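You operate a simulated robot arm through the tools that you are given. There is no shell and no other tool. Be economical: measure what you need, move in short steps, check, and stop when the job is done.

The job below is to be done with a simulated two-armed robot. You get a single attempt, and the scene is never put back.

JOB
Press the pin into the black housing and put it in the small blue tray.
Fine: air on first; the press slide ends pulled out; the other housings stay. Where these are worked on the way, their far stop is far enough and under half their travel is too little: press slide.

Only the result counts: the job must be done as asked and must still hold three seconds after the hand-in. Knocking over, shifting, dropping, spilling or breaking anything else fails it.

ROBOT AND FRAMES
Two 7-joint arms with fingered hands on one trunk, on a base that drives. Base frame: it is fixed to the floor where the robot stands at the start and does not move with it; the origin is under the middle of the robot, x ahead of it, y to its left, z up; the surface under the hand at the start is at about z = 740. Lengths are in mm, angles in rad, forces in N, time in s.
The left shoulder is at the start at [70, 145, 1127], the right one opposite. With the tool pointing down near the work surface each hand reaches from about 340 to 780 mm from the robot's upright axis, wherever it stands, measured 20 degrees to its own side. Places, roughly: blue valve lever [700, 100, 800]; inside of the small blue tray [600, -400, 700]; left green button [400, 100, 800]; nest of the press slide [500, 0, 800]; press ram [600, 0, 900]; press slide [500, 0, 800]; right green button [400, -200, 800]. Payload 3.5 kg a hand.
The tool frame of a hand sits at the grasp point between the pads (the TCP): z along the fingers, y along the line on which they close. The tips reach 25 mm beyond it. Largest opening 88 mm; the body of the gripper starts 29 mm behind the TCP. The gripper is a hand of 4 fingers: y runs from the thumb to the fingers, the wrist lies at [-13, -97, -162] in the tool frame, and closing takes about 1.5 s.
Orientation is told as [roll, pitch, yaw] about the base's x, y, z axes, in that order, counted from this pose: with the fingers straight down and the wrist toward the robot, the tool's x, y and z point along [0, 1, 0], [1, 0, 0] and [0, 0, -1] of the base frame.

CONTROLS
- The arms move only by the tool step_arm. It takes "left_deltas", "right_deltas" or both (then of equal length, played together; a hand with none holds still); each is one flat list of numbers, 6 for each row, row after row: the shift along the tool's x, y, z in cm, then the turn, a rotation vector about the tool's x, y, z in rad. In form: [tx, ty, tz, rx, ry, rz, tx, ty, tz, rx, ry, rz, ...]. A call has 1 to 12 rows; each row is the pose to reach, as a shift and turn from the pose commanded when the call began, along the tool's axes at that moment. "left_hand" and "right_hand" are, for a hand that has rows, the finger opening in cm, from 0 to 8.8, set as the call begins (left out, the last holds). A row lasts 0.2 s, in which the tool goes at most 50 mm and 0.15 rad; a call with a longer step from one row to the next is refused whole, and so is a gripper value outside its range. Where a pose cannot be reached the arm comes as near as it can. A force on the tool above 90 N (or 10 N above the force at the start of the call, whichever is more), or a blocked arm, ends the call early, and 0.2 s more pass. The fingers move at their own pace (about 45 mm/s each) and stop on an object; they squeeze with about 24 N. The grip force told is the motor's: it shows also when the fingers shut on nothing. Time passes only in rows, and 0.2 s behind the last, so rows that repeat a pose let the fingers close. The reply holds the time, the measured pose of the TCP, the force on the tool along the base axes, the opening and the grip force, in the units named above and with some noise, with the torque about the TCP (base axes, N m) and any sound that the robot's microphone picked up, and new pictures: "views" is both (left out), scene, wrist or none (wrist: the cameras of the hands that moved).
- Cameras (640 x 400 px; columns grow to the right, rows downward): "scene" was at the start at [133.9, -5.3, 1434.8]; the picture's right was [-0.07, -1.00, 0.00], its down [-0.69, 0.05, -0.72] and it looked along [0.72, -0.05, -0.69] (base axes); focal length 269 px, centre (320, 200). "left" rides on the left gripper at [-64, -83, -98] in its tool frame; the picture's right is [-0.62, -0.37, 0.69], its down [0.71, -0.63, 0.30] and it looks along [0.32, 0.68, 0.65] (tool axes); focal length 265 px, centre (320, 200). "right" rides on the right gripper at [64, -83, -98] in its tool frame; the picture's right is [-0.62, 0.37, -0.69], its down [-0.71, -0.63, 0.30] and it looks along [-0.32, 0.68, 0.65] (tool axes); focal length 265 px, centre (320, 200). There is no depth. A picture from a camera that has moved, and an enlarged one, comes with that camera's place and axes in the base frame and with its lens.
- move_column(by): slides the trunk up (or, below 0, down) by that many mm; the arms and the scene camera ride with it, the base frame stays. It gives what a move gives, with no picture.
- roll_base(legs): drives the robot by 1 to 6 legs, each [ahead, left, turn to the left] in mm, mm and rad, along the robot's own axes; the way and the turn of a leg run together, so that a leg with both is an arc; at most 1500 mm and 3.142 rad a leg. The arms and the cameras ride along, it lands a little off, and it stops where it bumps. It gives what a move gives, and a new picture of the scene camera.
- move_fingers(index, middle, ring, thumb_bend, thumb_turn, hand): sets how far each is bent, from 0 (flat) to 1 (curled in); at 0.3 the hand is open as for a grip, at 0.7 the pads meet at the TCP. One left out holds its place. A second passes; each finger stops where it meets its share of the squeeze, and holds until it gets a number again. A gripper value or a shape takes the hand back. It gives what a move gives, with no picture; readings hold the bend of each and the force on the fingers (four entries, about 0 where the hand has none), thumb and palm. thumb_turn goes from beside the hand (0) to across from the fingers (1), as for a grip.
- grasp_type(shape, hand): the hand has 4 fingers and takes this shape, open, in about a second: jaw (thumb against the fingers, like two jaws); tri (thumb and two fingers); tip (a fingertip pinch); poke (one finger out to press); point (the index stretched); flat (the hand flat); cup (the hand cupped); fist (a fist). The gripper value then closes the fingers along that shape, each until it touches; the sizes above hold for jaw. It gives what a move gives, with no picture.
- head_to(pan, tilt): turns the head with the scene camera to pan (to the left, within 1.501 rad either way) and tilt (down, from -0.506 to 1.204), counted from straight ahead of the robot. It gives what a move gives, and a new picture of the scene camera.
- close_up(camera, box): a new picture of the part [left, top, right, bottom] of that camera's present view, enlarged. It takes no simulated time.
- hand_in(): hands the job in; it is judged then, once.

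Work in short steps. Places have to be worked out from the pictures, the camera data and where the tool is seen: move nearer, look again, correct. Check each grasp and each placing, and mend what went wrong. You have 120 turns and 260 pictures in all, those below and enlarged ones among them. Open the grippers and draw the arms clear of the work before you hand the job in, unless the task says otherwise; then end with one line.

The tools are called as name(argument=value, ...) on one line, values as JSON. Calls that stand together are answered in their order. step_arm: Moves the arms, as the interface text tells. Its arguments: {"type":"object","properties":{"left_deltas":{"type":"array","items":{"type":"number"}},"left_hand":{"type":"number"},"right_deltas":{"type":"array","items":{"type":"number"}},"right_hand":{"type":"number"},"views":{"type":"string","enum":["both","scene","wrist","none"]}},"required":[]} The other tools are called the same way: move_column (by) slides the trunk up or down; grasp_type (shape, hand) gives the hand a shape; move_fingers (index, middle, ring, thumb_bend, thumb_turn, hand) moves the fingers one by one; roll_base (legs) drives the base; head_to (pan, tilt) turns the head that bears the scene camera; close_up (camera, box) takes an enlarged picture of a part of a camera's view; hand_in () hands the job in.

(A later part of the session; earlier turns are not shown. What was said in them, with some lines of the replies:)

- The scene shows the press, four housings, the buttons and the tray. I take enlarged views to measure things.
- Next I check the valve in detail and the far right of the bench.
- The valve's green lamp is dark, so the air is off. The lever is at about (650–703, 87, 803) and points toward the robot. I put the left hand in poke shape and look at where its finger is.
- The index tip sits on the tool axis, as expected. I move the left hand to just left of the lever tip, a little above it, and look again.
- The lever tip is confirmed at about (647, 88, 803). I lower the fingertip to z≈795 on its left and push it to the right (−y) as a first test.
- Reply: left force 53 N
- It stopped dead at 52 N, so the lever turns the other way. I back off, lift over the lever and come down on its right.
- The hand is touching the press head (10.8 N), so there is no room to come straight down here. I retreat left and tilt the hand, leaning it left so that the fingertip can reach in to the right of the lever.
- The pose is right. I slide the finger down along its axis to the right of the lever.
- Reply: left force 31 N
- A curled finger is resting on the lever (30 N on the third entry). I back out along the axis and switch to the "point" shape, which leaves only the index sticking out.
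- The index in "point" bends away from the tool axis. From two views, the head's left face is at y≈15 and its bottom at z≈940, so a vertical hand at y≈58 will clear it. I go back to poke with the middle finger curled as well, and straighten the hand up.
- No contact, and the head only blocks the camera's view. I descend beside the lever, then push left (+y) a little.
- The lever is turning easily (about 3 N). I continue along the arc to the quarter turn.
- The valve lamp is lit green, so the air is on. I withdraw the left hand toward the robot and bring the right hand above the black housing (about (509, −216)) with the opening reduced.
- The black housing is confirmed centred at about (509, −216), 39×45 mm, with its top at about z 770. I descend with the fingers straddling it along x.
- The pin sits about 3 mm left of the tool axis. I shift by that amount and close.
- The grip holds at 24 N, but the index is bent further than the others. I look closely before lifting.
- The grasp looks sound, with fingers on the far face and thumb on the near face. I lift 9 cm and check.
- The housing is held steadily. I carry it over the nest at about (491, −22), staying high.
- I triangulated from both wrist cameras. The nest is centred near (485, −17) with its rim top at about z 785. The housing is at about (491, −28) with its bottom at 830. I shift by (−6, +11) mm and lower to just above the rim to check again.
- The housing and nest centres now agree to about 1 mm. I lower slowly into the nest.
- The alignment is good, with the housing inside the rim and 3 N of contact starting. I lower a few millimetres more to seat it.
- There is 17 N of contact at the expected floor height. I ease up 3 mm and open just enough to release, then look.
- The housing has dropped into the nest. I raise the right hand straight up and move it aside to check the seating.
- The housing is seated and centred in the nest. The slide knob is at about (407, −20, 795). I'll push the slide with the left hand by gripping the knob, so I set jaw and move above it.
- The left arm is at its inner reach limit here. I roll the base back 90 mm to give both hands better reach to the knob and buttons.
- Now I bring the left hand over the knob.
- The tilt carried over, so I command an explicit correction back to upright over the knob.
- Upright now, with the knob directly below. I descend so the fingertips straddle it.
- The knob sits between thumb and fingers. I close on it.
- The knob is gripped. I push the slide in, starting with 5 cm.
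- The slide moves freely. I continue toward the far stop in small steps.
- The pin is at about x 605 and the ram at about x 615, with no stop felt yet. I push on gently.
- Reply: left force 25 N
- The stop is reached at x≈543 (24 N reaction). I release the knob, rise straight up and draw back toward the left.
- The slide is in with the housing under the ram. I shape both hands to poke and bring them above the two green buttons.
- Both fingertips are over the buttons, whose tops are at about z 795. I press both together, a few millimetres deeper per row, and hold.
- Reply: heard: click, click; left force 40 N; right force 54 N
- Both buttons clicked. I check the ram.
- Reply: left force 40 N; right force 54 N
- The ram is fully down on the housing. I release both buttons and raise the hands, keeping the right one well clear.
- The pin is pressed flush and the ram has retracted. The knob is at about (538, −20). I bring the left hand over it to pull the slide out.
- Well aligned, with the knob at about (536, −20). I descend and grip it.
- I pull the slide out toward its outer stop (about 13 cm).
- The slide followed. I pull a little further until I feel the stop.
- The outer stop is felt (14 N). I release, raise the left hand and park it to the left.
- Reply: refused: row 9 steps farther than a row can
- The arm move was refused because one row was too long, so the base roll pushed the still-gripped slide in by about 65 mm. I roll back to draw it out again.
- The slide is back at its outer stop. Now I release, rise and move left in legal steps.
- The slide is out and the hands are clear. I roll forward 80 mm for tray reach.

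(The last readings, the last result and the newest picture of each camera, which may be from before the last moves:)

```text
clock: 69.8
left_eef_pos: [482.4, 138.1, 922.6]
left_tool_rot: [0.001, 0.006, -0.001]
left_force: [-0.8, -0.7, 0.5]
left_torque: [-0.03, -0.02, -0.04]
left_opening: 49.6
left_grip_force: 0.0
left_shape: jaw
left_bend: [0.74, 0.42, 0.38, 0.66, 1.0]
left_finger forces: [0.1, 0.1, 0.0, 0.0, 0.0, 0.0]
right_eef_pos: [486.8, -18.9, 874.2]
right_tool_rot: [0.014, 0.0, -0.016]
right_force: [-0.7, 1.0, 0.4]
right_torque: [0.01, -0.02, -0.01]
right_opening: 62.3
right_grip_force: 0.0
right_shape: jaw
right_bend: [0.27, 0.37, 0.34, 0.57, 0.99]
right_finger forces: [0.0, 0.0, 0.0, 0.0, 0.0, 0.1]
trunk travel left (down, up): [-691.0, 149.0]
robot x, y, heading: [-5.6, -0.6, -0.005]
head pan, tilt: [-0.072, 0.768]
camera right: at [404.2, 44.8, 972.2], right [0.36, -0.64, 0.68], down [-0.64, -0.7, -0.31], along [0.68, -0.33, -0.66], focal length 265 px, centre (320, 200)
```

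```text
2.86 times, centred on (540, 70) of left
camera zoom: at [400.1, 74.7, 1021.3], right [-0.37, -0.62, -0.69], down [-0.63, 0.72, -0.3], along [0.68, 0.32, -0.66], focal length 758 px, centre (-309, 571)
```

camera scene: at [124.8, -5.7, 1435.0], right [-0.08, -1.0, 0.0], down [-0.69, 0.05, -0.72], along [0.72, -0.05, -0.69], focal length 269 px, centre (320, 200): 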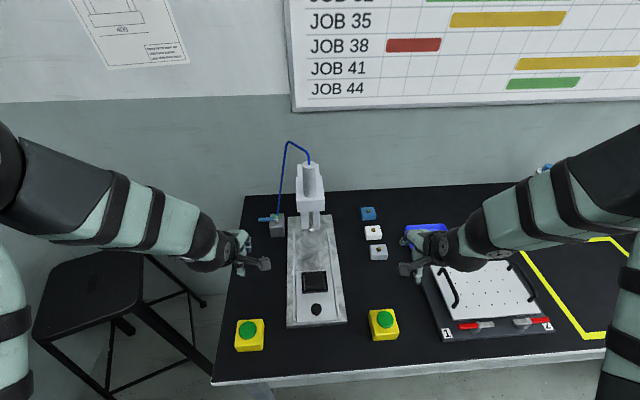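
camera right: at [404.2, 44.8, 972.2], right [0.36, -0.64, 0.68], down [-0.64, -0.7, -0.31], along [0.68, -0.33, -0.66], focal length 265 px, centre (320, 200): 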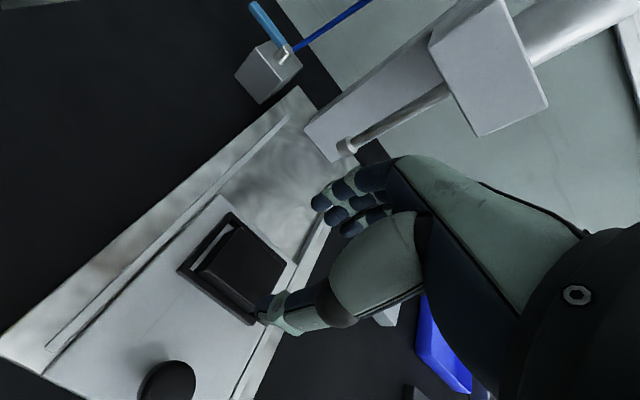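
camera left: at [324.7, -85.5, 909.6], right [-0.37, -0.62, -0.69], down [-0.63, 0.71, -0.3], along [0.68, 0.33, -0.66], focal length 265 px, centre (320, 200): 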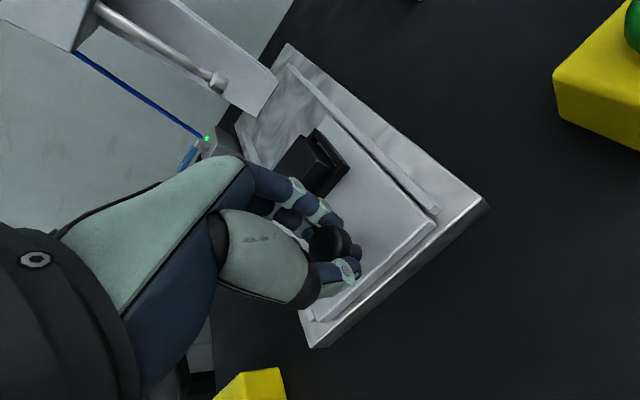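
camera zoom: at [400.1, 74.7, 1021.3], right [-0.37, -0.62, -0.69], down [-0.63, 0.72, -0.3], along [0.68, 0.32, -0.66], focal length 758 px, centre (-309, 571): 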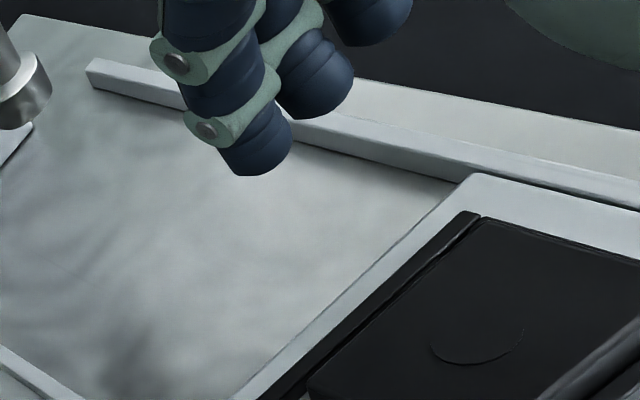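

The pin is flush and the housing is centred at about (481, −16). I descend around it, keeping the fingertips above the nest rim.

step_arm(right_deltas=[0.2, -0.4, 2, 0, 0, 0, 0.2, -0.4, 4, 0, 0, 0, 0.2, -0.4, 5.8, 0, 0, 0, 0.2, -0.4, 5.8, 0, 0, 0], views="none")

close_up(camera="right", box=[160, 130, 400, 370])

close_up(camera="left", box=[480, 20, 640, 160])

```text
clock: 70.8
left_eef_pos: [481.9, 139.1, 922.4]
left_tool_rot: [0.001, 0.007, -0.002]
left_force: [0.3, 0.8, 0.2]
left_torque: [0.01, -0.02, -0.01]
left_opening: 49.3
left_grip_force: 0.0
left_shape: jaw
left_bend: [0.74, 0.42, 0.38, 0.66, 1.0]
left_finger forces: [0.0, 0.0, 0.0, 0.0, 0.0, 0.1]
right_eef_pos: [480.0, -15.5, 812.7]
right_tool_rot: [0.001, 0.001, -0.01]
right_force: [-0.6, -0.1, 0.2]
right_torque: [0.02, 0.0, 0.0]
right_opening: 62.8
right_grip_force: 0.0
right_shape: jaw
right_bend: [0.27, 0.37, 0.34, 0.57, 0.99]
right_finger forces: [0.1, 0.0, 0.0, 0.1, 0.0, 0.0]
trunk travel left (down, up): [-691.0, 149.0]
robot x, y, heading: [-7.7, -1.8, -0.004]
head pan, tilt: [-0.072, 0.768]
```

```text
1.67 times, centred on (280, 250) of right
camera zoom: at [397.5, 48.0, 911.3], right [0.36, -0.62, 0.69], down [-0.64, -0.71, -0.3], along [0.68, -0.33, -0.65], focal length 442 px, centre (387, 117)
```

zoom: 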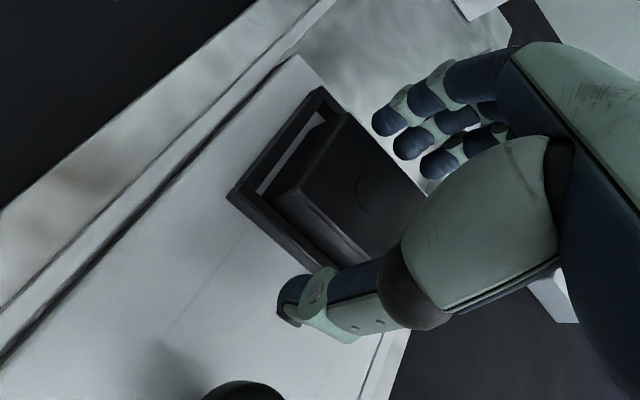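

```text
2.86 times, centred on (560, 90) of left
camera zoom: at [400.0, 74.8, 1021.3], right [-0.37, -0.62, -0.69], down [-0.63, 0.72, -0.3], along [0.68, 0.32, -0.66], focal length 758 px, centre (-366, 514)
```

zoom: 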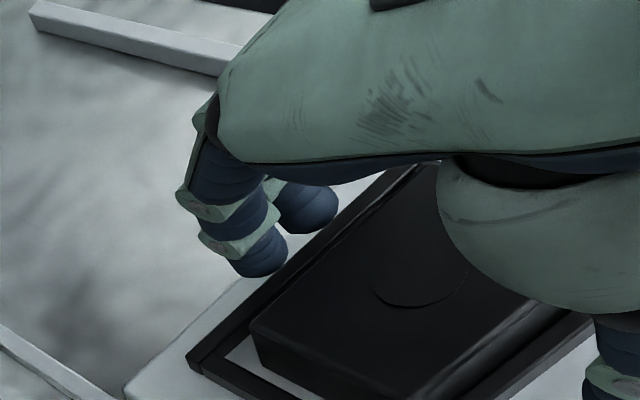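

The housing lies between thumb and fingers. I close the hand.

step_arm(right_deltas=[0, 0.1, 0, 0, 0, 0, 0, 0.1, 0, 0, 0, 0, 0, 0.1, 0, 0, 0, 0, 0, 0.1, 0, 0, 0, 0, 0, 0.1, 0, 0, 0, 0, 0, 0.1, 0, 0, 0, 0, 0, 0.1, 0, 0, 0, 0, 0, 0.1, 0, 0, 0, 0], right_hand=3.0, views="none")

close_up(camera="left", box=[480, 20, 640, 160])

close_up(camera="right", box=[160, 130, 400, 370])

```text
clock: 72.6
left_eef_pos: [482.7, 139.7, 921.2]
left_tool_rot: [0.0, 0.008, -0.002]
left_force: [0.6, 0.6, -0.2]
left_torque: [-0.03, 0.01, -0.03]
left_opening: 49.3
left_grip_force: 0.1
left_shape: jaw
left_bend: [0.74, 0.42, 0.38, 0.66, 1.0]
left_finger forces: [0.0, 0.0, 0.1, 0.0, 0.0, 0.0]
right_eef_pos: [481.4, -15.3, 814.7]
right_tool_rot: [0.001, 0.0, -0.006]
right_force: [0.8, 0.0, -0.3]
right_torque: [0.02, -0.02, 0.04]
right_opening: 35.2
right_grip_force: 23.9
right_shape: jaw
right_bend: [0.74, 0.47, 0.44, 0.74, 1.0]
right_finger forces: [12.3, 6.9, 2.9, 0.0, 21.6, 0.0]
trunk travel left (down, up): [-691.0, 149.0]
robot x, y, heading: [-7.4, -1.8, -0.001]
head pan, tilt: [-0.072, 0.768]
```

```text
2.86 times, centred on (560, 90) of left
camera zoom: at [400.4, 74.8, 1021.1], right [-0.37, -0.62, -0.69], down [-0.63, 0.72, -0.3], along [0.68, 0.32, -0.66], focal length 758 px, centre (-366, 514)
```

zoom: 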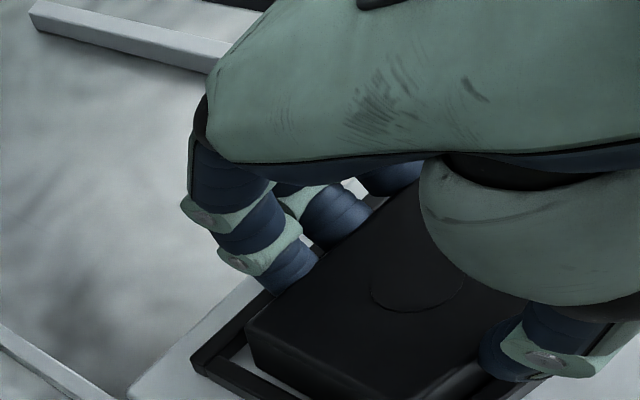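

```text
1.67 times, centred on (280, 250) of right
camera zoom: at [398.0, 49.1, 913.1], right [0.37, -0.62, 0.69], down [-0.63, -0.71, -0.31], along [0.68, -0.33, -0.65], focal length 442 px, centre (387, 117)
```

zoom: 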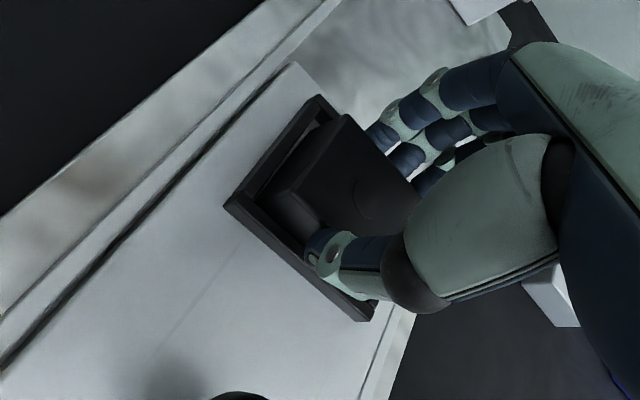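

Gripped at 24 N, with fingers on the far face and thumb on the near face. I lift straight out.

step_arm(right_deltas=[0, 0, -0.5, 0, 0, 0, 0, 0, -1.2, 0, 0, 0, 0, 0, -2.2, 0, 0, 0, 0, 0, -4, 0, 0, 0, 0, 0, -7, 0, 0, 0, 0, 0, -10, 0, 0, 0, 0, 0, -12, 0, 0, 0], views="both")

close_up(camera="scene", box=[340, 190, 500, 290])

```text
clock: 74.2
left_eef_pos: [480.9, 138.5, 920.7]
left_tool_rot: [0.004, 0.014, -0.006]
left_force: [-2.5, 6.7, -8.7]
left_torque: [-0.16, -1.11, -0.86]
left_opening: 49.5
left_grip_force: 0.1
left_shape: jaw
left_bend: [0.74, 0.42, 0.38, 0.66, 1.0]
left_finger forces: [0.0, 0.0, 0.0, 0.0, 0.1, 0.0]
right_eef_pos: [482.2, -14.9, 938.6]
right_tool_rot: [0.007, -0.006, -0.005]
right_force: [3.2, -7.4, 6.4]
right_torque: [1.31, 1.06, 0.42]
right_opening: 34.5
right_grip_force: 23.9
right_shape: jaw
right_bend: [0.74, 0.47, 0.45, 0.74, 1.0]
right_finger forces: [12.5, 6.6, 2.9, 0.1, 21.9, 0.1]
trunk travel left (down, up): [-691.0, 149.0]
robot x, y, heading: [-9.0, -1.0, -0.0]
head pan, tilt: [-0.072, 0.768]
camera scene: at [126.0, -6.1, 1434.8], right [-0.08, -1.0, 0.0], down [-0.69, 0.05, -0.72], along [0.72, -0.05, -0.69], focal length 269 px, centre (320, 200)
camera right: at [398.8, 48.8, 1036.4], right [0.36, -0.63, 0.69], down [-0.63, -0.71, -0.31], along [0.69, -0.32, -0.65], focal length 265 px, centre (320, 200)
```

scene: 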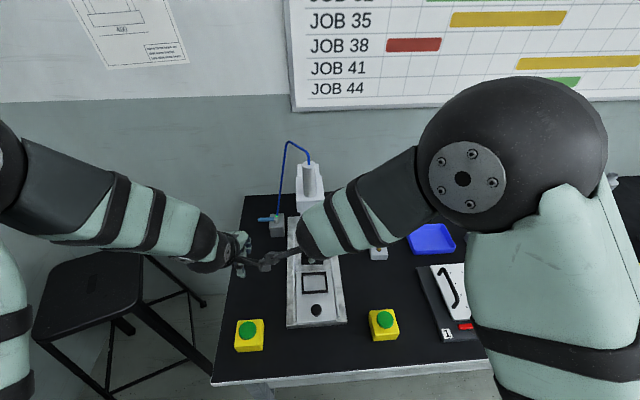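
right: 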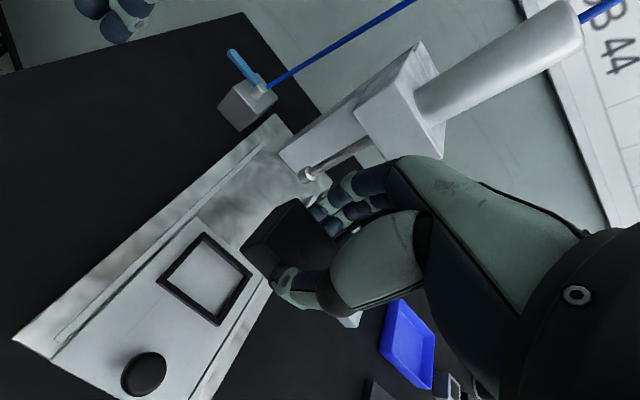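

```text
4.00 times, centred on (420, 240) of scene
camera zoom: at [126.0, -6.1, 1434.8], right [-0.08, -1.0, 0.0], down [-0.69, 0.05, -0.72], along [0.72, -0.05, -0.69], focal length 1077 px, centre (-80, 40)
```

zoom: 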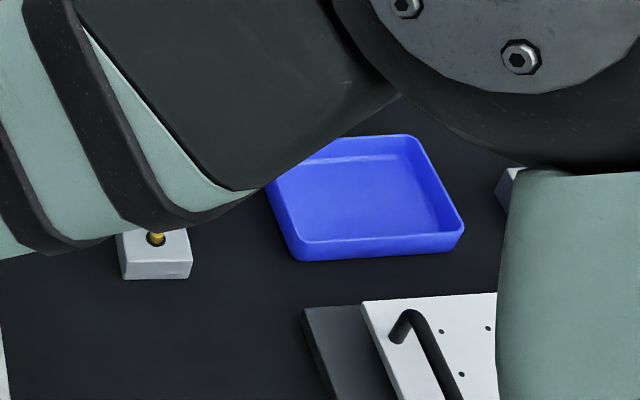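

The two hands' camera mounts brush lightly (7 N), so the right hand moves straight away to the right. I carry the housing high over to the tray at about (620, −393).

step_arm(right_deltas=[-3, 0, 0, 0, 0, 0, -7, 0, 0, 0, 0, 0, -11, 0.5, 0, 0, 0, 0, -15, 2, 0, 0, 0, 0, -19, 4, 0, 0, 0, 0, -23, 6, 0, 0, 0, 0, -27, 8, 0, 0, 0, 0, -31, 10, 0, 0, 0, 0, -35, 12, 0, 0, 0, 0, -37.5, 13.6, 0, 0, 0, 0, -37.5, 13.6, 0, 0, 0, 0], views="both")

close_up(camera="right", box=[100, 130, 420, 370])

```text
clock: 76.6
left_eef_pos: [481.6, 138.8, 921.8]
left_tool_rot: [-0.001, 0.008, -0.001]
left_force: [-0.4, 0.4, 0.1]
left_torque: [0.01, 0.03, 0.03]
left_opening: 49.5
left_grip_force: 0.0
left_shape: jaw
left_bend: [0.74, 0.42, 0.38, 0.66, 1.0]
left_finger forces: [0.1, 0.0, 0.1, 0.1, 0.0, 0.0]
right_eef_pos: [615.4, -392.5, 936.4]
right_tool_rot: [-0.001, 0.0, -0.005]
right_force: [-0.5, 0.4, -1.6]
right_torque: [0.0, -0.03, -0.04]
right_opening: 34.7
right_grip_force: 24.1
right_shape: jaw
right_bend: [0.74, 0.48, 0.45, 0.74, 1.0]
right_finger forces: [12.2, 6.4, 3.0, 0.1, 21.6, 0.0]
trunk travel left (down, up): [-691.0, 149.0]
robot x, y, heading: [-5.7, 0.7, -0.007]
head pan, tilt: [-0.072, 0.768]
camera scene: at [126.1, -5.5, 1434.8], right [-0.08, -1.0, 0.0], down [-0.69, 0.05, -0.72], along [0.72, -0.05, -0.69], focal length 269 px, centre (320, 200)
camera right: at [532.6, -327.3, 1034.5], right [0.37, -0.62, 0.69], down [-0.63, -0.71, -0.3], along [0.68, -0.33, -0.65], focal length 265 px, centre (320, 200)
```

scene: 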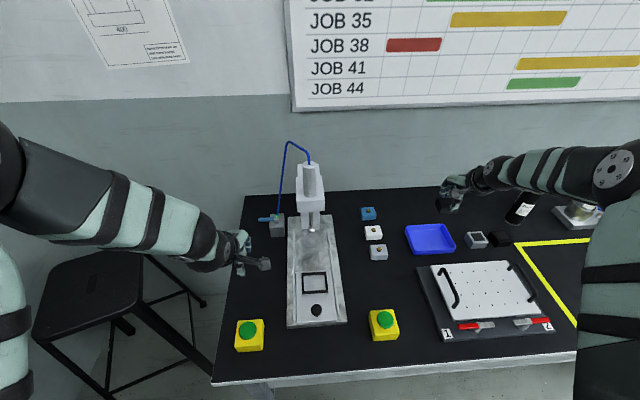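
right: 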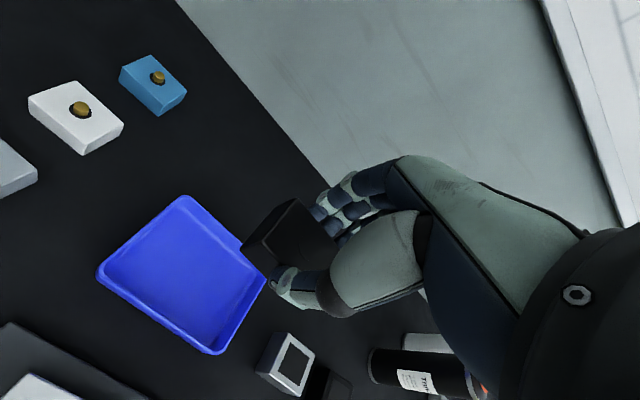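

```text
1.67 times, centred on (260, 250) of right
camera zoom: at [532.6, -327.3, 1034.5], right [0.37, -0.62, 0.69], down [-0.63, -0.71, -0.3], along [0.68, -0.33, -0.65], focal length 442 px, centre (420, 117)
```

zoom: 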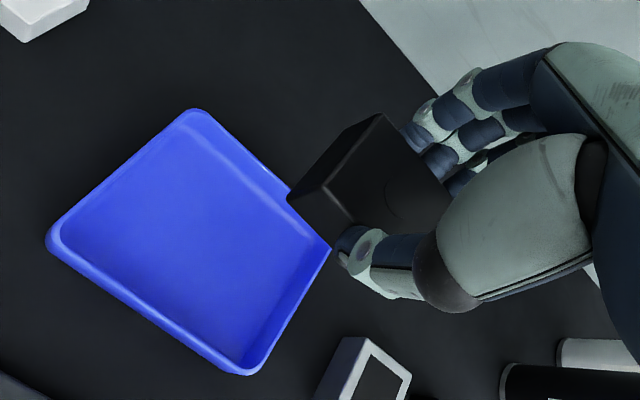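

The tray spans x 573–668 and y −449 to −329, centred at about (620, −389). I centre over it and descend to just above its floor.

step_arm(right_deltas=[0.5, 0.5, 3, 0, 0, 0, 0.5, 0.5, 7, 0, 0, 0, 0.5, 0.5, 11, 0, 0, 0, 0.5, 0.5, 13.5, 0, 0, 0, 0.5, 0.5, 14.5, 0, 0, 0, 0.5, 0.5, 14.5, 0, 0, 0], views="both")

close_up(camera="scene", box=[370, 190, 490, 280])

```text
clock: 78.0
left_eef_pos: [482.8, 139.5, 922.6]
left_tool_rot: [0.001, 0.006, -0.004]
left_force: [0.9, 0.1, -0.3]
left_torque: [0.05, 0.04, -0.03]
left_opening: 49.5
left_grip_force: 0.1
left_shape: jaw
left_bend: [0.74, 0.42, 0.38, 0.66, 1.0]
left_finger forces: [0.0, 0.1, 0.1, 0.0, 0.2, 0.0]
right_eef_pos: [621.5, -385.0, 789.0]
right_tool_rot: [0.0, 0.0, -0.003]
right_force: [0.4, 0.2, 0.1]
right_torque: [0.02, -0.02, 0.04]
right_opening: 34.8
right_grip_force: 24.5
right_shape: jaw
right_bend: [0.74, 0.48, 0.45, 0.74, 1.0]
right_finger forces: [12.2, 6.3, 2.9, 0.0, 21.5, 0.0]
trunk travel left (down, up): [-691.0, 149.0]
robot x, y, heading: [-8.0, -3.2, -0.006]
head pan, tilt: [-0.072, 0.768]
camera scene: at [126.6, -6.1, 1434.8], right [-0.08, -1.0, 0.0], down [-0.69, 0.05, -0.72], along [0.72, -0.05, -0.69], focal length 269 px, centre (320, 200)
camera right: at [537.2, -320.9, 887.7], right [0.37, -0.62, 0.69], down [-0.63, -0.71, -0.3], along [0.68, -0.33, -0.65], focal length 265 px, centre (320, 200)
```

scene: 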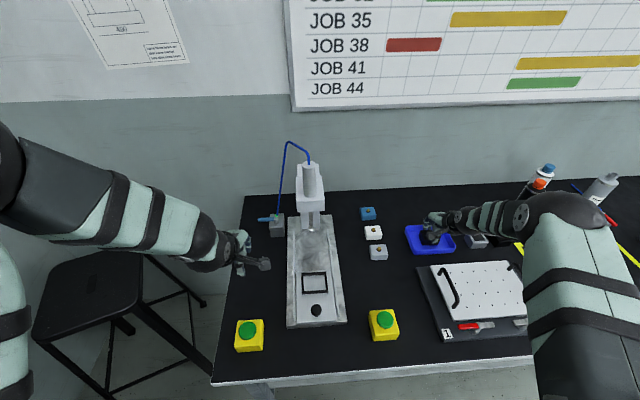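
right: 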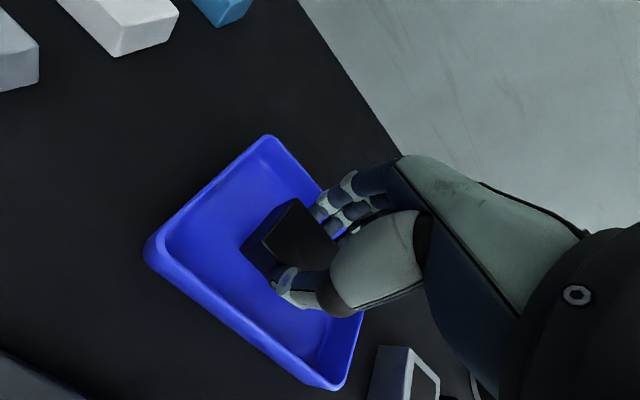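

```text
4.44 times, centred on (430, 235) of scene
camera zoom: at [126.6, -6.1, 1434.8], right [-0.08, -1.0, 0.0], down [-0.69, 0.05, -0.72], along [0.72, -0.05, -0.69], focal length 1196 px, centre (-169, 44)
```

zoom: 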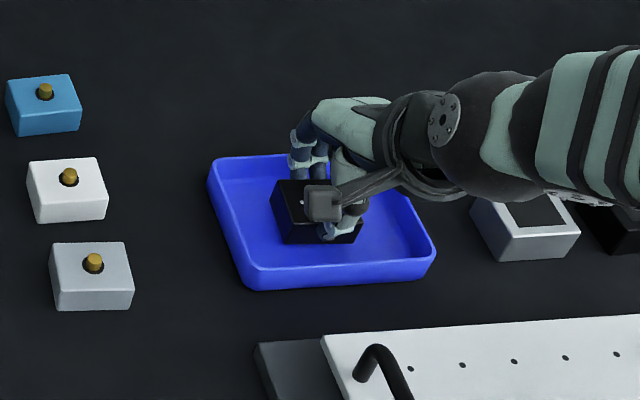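

The housing is well inside the tray. I lower the last millimetres until contact.

step_arm(right_deltas=[0, 0, 0.4, 0, 0, 0, 0, 0, 0.8, 0, 0, 0, 0, 0, 0.9, 0, 0, 0], views="none")

```text
clock: 78.8
left_eef_pos: [481.9, 138.9, 923.0]
left_tool_rot: [0.0, 0.005, -0.001]
left_force: [-0.5, -0.1, 1.2]
left_torque: [0.01, -0.02, 0.02]
left_opening: 49.6
left_grip_force: 0.0
left_shape: jaw
left_bend: [0.74, 0.42, 0.38, 0.66, 1.0]
left_finger forces: [0.0, 0.0, 0.0, 0.0, 0.1, 0.0]
right_eef_pos: [620.8, -386.0, 782.7]
right_tool_rot: [0.001, -0.003, -0.004]
right_force: [0.1, -0.4, 5.9]
right_torque: [-0.03, 0.04, 0.06]
right_opening: 35.0
right_grip_force: 23.6
right_shape: jaw
right_bend: [0.74, 0.48, 0.45, 0.74, 1.0]
right_finger forces: [12.7, 6.7, 3.4, 0.1, 23.0, 0.0]
trunk travel left (down, up): [-691.0, 149.0]
robot x, y, heading: [-4.6, 2.9, -0.004]
head pan, tilt: [-0.072, 0.768]
```

It touches the floor with 6 N. I open slightly to release and then rise.

step_arm(right_deltas=[0, 0, 0, 0, 0, 0, 0, 0, 0, 0, 0, 0, 0, 0, 0, 0, 0, 0, 0, 0, 0, 0, 0, 0, 0, 0, -1, 0, 0, 0, 0, 0, -3, 0, 0, 0, 0, 0, -6, 0, 0, 0, 0, 0, -10, 0, 0, 0, 0, 0, -14, 0, 0, 0], right_hand=5.0, views="both")

close_up(camera="right", box=[100, 100, 420, 340])

```text
clock: 80.8
left_eef_pos: [481.6, 138.8, 922.3]
left_tool_rot: [0.0, 0.005, -0.002]
left_force: [0.3, -0.3, 0.7]
left_torque: [0.0, 0.02, 0.05]
left_opening: 49.8
left_grip_force: 0.1
left_shape: jaw
left_bend: [0.74, 0.42, 0.38, 0.66, 1.0]
left_finger forces: [0.0, 0.0, 0.1, 0.0, 0.0, 0.0]
right_eef_pos: [619.2, -387.5, 922.4]
right_tool_rot: [0.0, -0.001, -0.004]
right_force: [-0.1, 0.1, -0.2]
right_torque: [0.05, 0.0, 0.0]
right_opening: 49.4
right_grip_force: 0.1
right_shape: jaw
right_bend: [0.74, 0.42, 0.38, 0.66, 1.0]
right_finger forces: [0.0, 0.0, 0.0, 0.1, 0.0, 0.1]
trunk travel left (down, up): [-691.0, 149.0]
robot x, y, heading: [-8.0, -1.1, -0.005]
head pan, tilt: [-0.072, 0.768]
camera scene: at [125.2, -5.3, 1434.9], right [-0.08, -1.0, 0.0], down [-0.69, 0.05, -0.72], along [0.72, -0.05, -0.69], focal length 269 px, centre (320, 200)
camera right: at [535.5, -321.9, 1020.4], right [0.37, -0.62, 0.69], down [-0.63, -0.71, -0.3], along [0.68, -0.33, -0.65], focal length 265 px, centre (320, 200)
```

scene: 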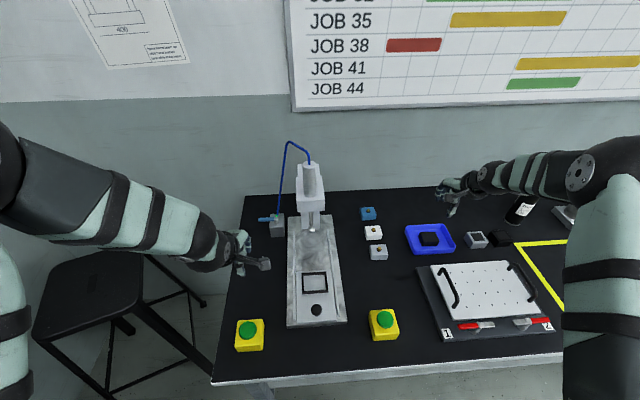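
right: 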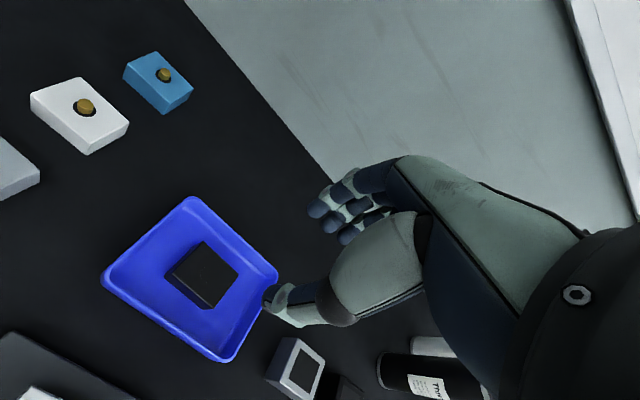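

```text
1.67 times, centred on (260, 220) of right
camera zoom: at [535.5, -321.9, 1020.4], right [0.37, -0.62, 0.69], down [-0.63, -0.71, -0.3], along [0.68, -0.33, -0.65], focal length 442 px, centre (420, 167)
```

zoom: 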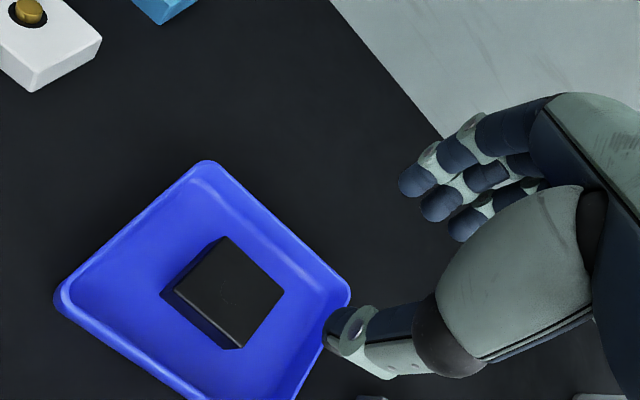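

The housing lies flat in the middle of the tray. I draw both hands back and open them, then do a last check of the slide, the pin and the lamp.

step_arm(left_deltas=[0, 0, -2, 0, 0, 0, 1, -1, -5, 0, 0, 0, 2, -2, -9, 0, 0, 0, 2, -2, -12, 0, 0, 0, 2, -2, -12, 0, 0, 0], right_deltas=[0, 0, -4, 0, 0, 0, 1, -3, -7, 0, 0, 0, 3, -6, -10, 0, 0, 0, 5, -9, -12, 0, 0, 0, 8, -12, -12, 0, 0, 0], left_hand=8.8, right_hand=8.8, views="scene")

close_up(camera="scene", box=[380, 200, 480, 270])

close_up(camera="scene", box=[240, 180, 420, 340])

```text
clock: 82.0
left_eef_pos: [462.4, 160.6, 1043.6]
left_tool_rot: [-0.002, 0.006, -0.004]
left_force: [0.4, -0.2, 0.0]
left_torque: [0.02, -0.02, 0.02]
left_opening: 87.7
left_grip_force: 0.1
left_shape: jaw
left_bend: [0.3, 0.3, 0.3, 0.3, 0.98]
left_finger forces: [0.0, 0.0, 0.0, 0.0, 0.0, 0.0]
right_eef_pos: [500.1, -303.1, 1041.3]
right_tool_rot: [-0.001, -0.002, -0.006]
right_force: [-0.5, 0.1, -0.2]
right_torque: [0.0, 0.04, 0.01]
right_opening: 87.4
right_grip_force: 0.0
right_shape: jaw
right_bend: [0.3, 0.3, 0.3, 0.3, 0.98]
right_finger forces: [0.0, 0.0, 0.0, 0.0, 0.0, 0.0]
trunk travel left (down, up): [-691.0, 149.0]
robot x, y, heading: [-10.8, -3.2, -0.004]
head pan, tilt: [-0.072, 0.768]
camera scene: at [125.6, -4.2, 1434.9], right [-0.08, -1.0, 0.0], down [-0.69, 0.05, -0.72], along [0.72, -0.06, -0.69], focal length 269 px, centre (320, 200)
```

scene: 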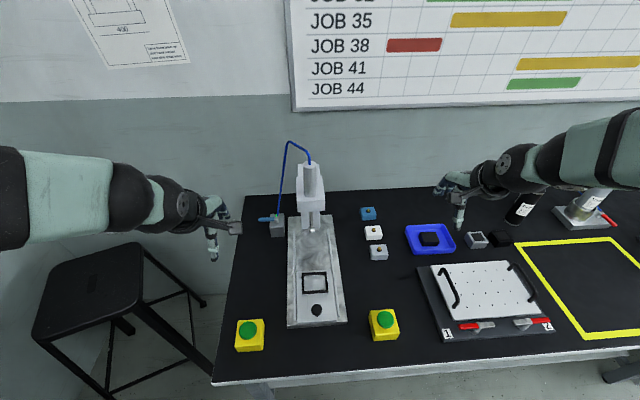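

```text
5.71 times, centred on (430, 235) of scene
camera zoom: at [125.6, -4.2, 1434.9], right [-0.08, -1.0, 0.0], down [-0.69, 0.05, -0.72], along [0.72, -0.06, -0.69], focal length 1538 px, centre (-309, 0)
```

zoom: 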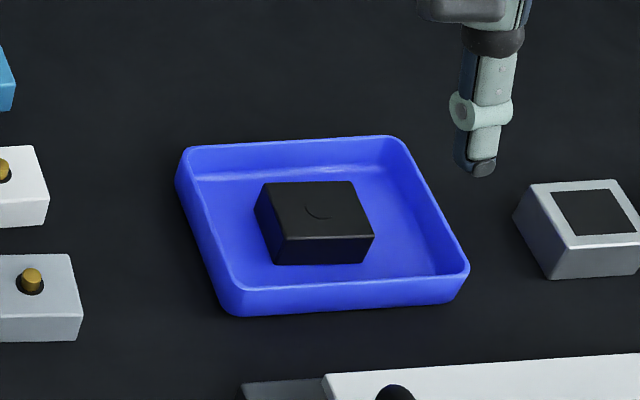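

```text
2.50 times, centred on (330, 260) of scene
camera zoom: at [125.6, -4.2, 1434.9], right [-0.08, -1.0, 0.0], down [-0.69, 0.05, -0.72], along [0.72, -0.06, -0.69], focal length 673 px, centre (295, 50)
```

zoom: 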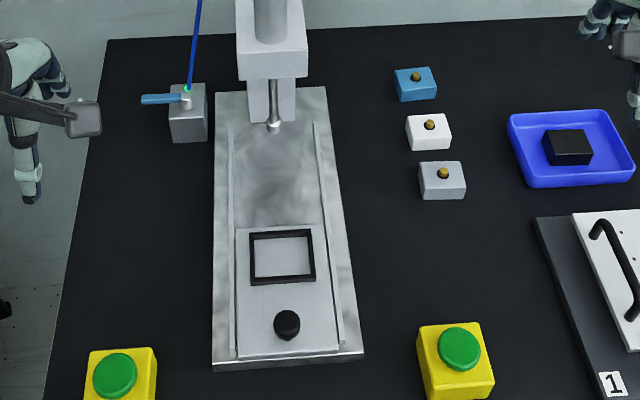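

Everything is in place: the pin is flush, the housing is in the tray, the slide is out, the air is on and the other housings are untouched. I hand the job in.

hand_in()

```text
The job is handed in.
```

The job is handed in: the pin is pressed flush into the black housing, which sits in the small blue tray. The air went on first, the press slide ends pulled out, and the other housings did not move.
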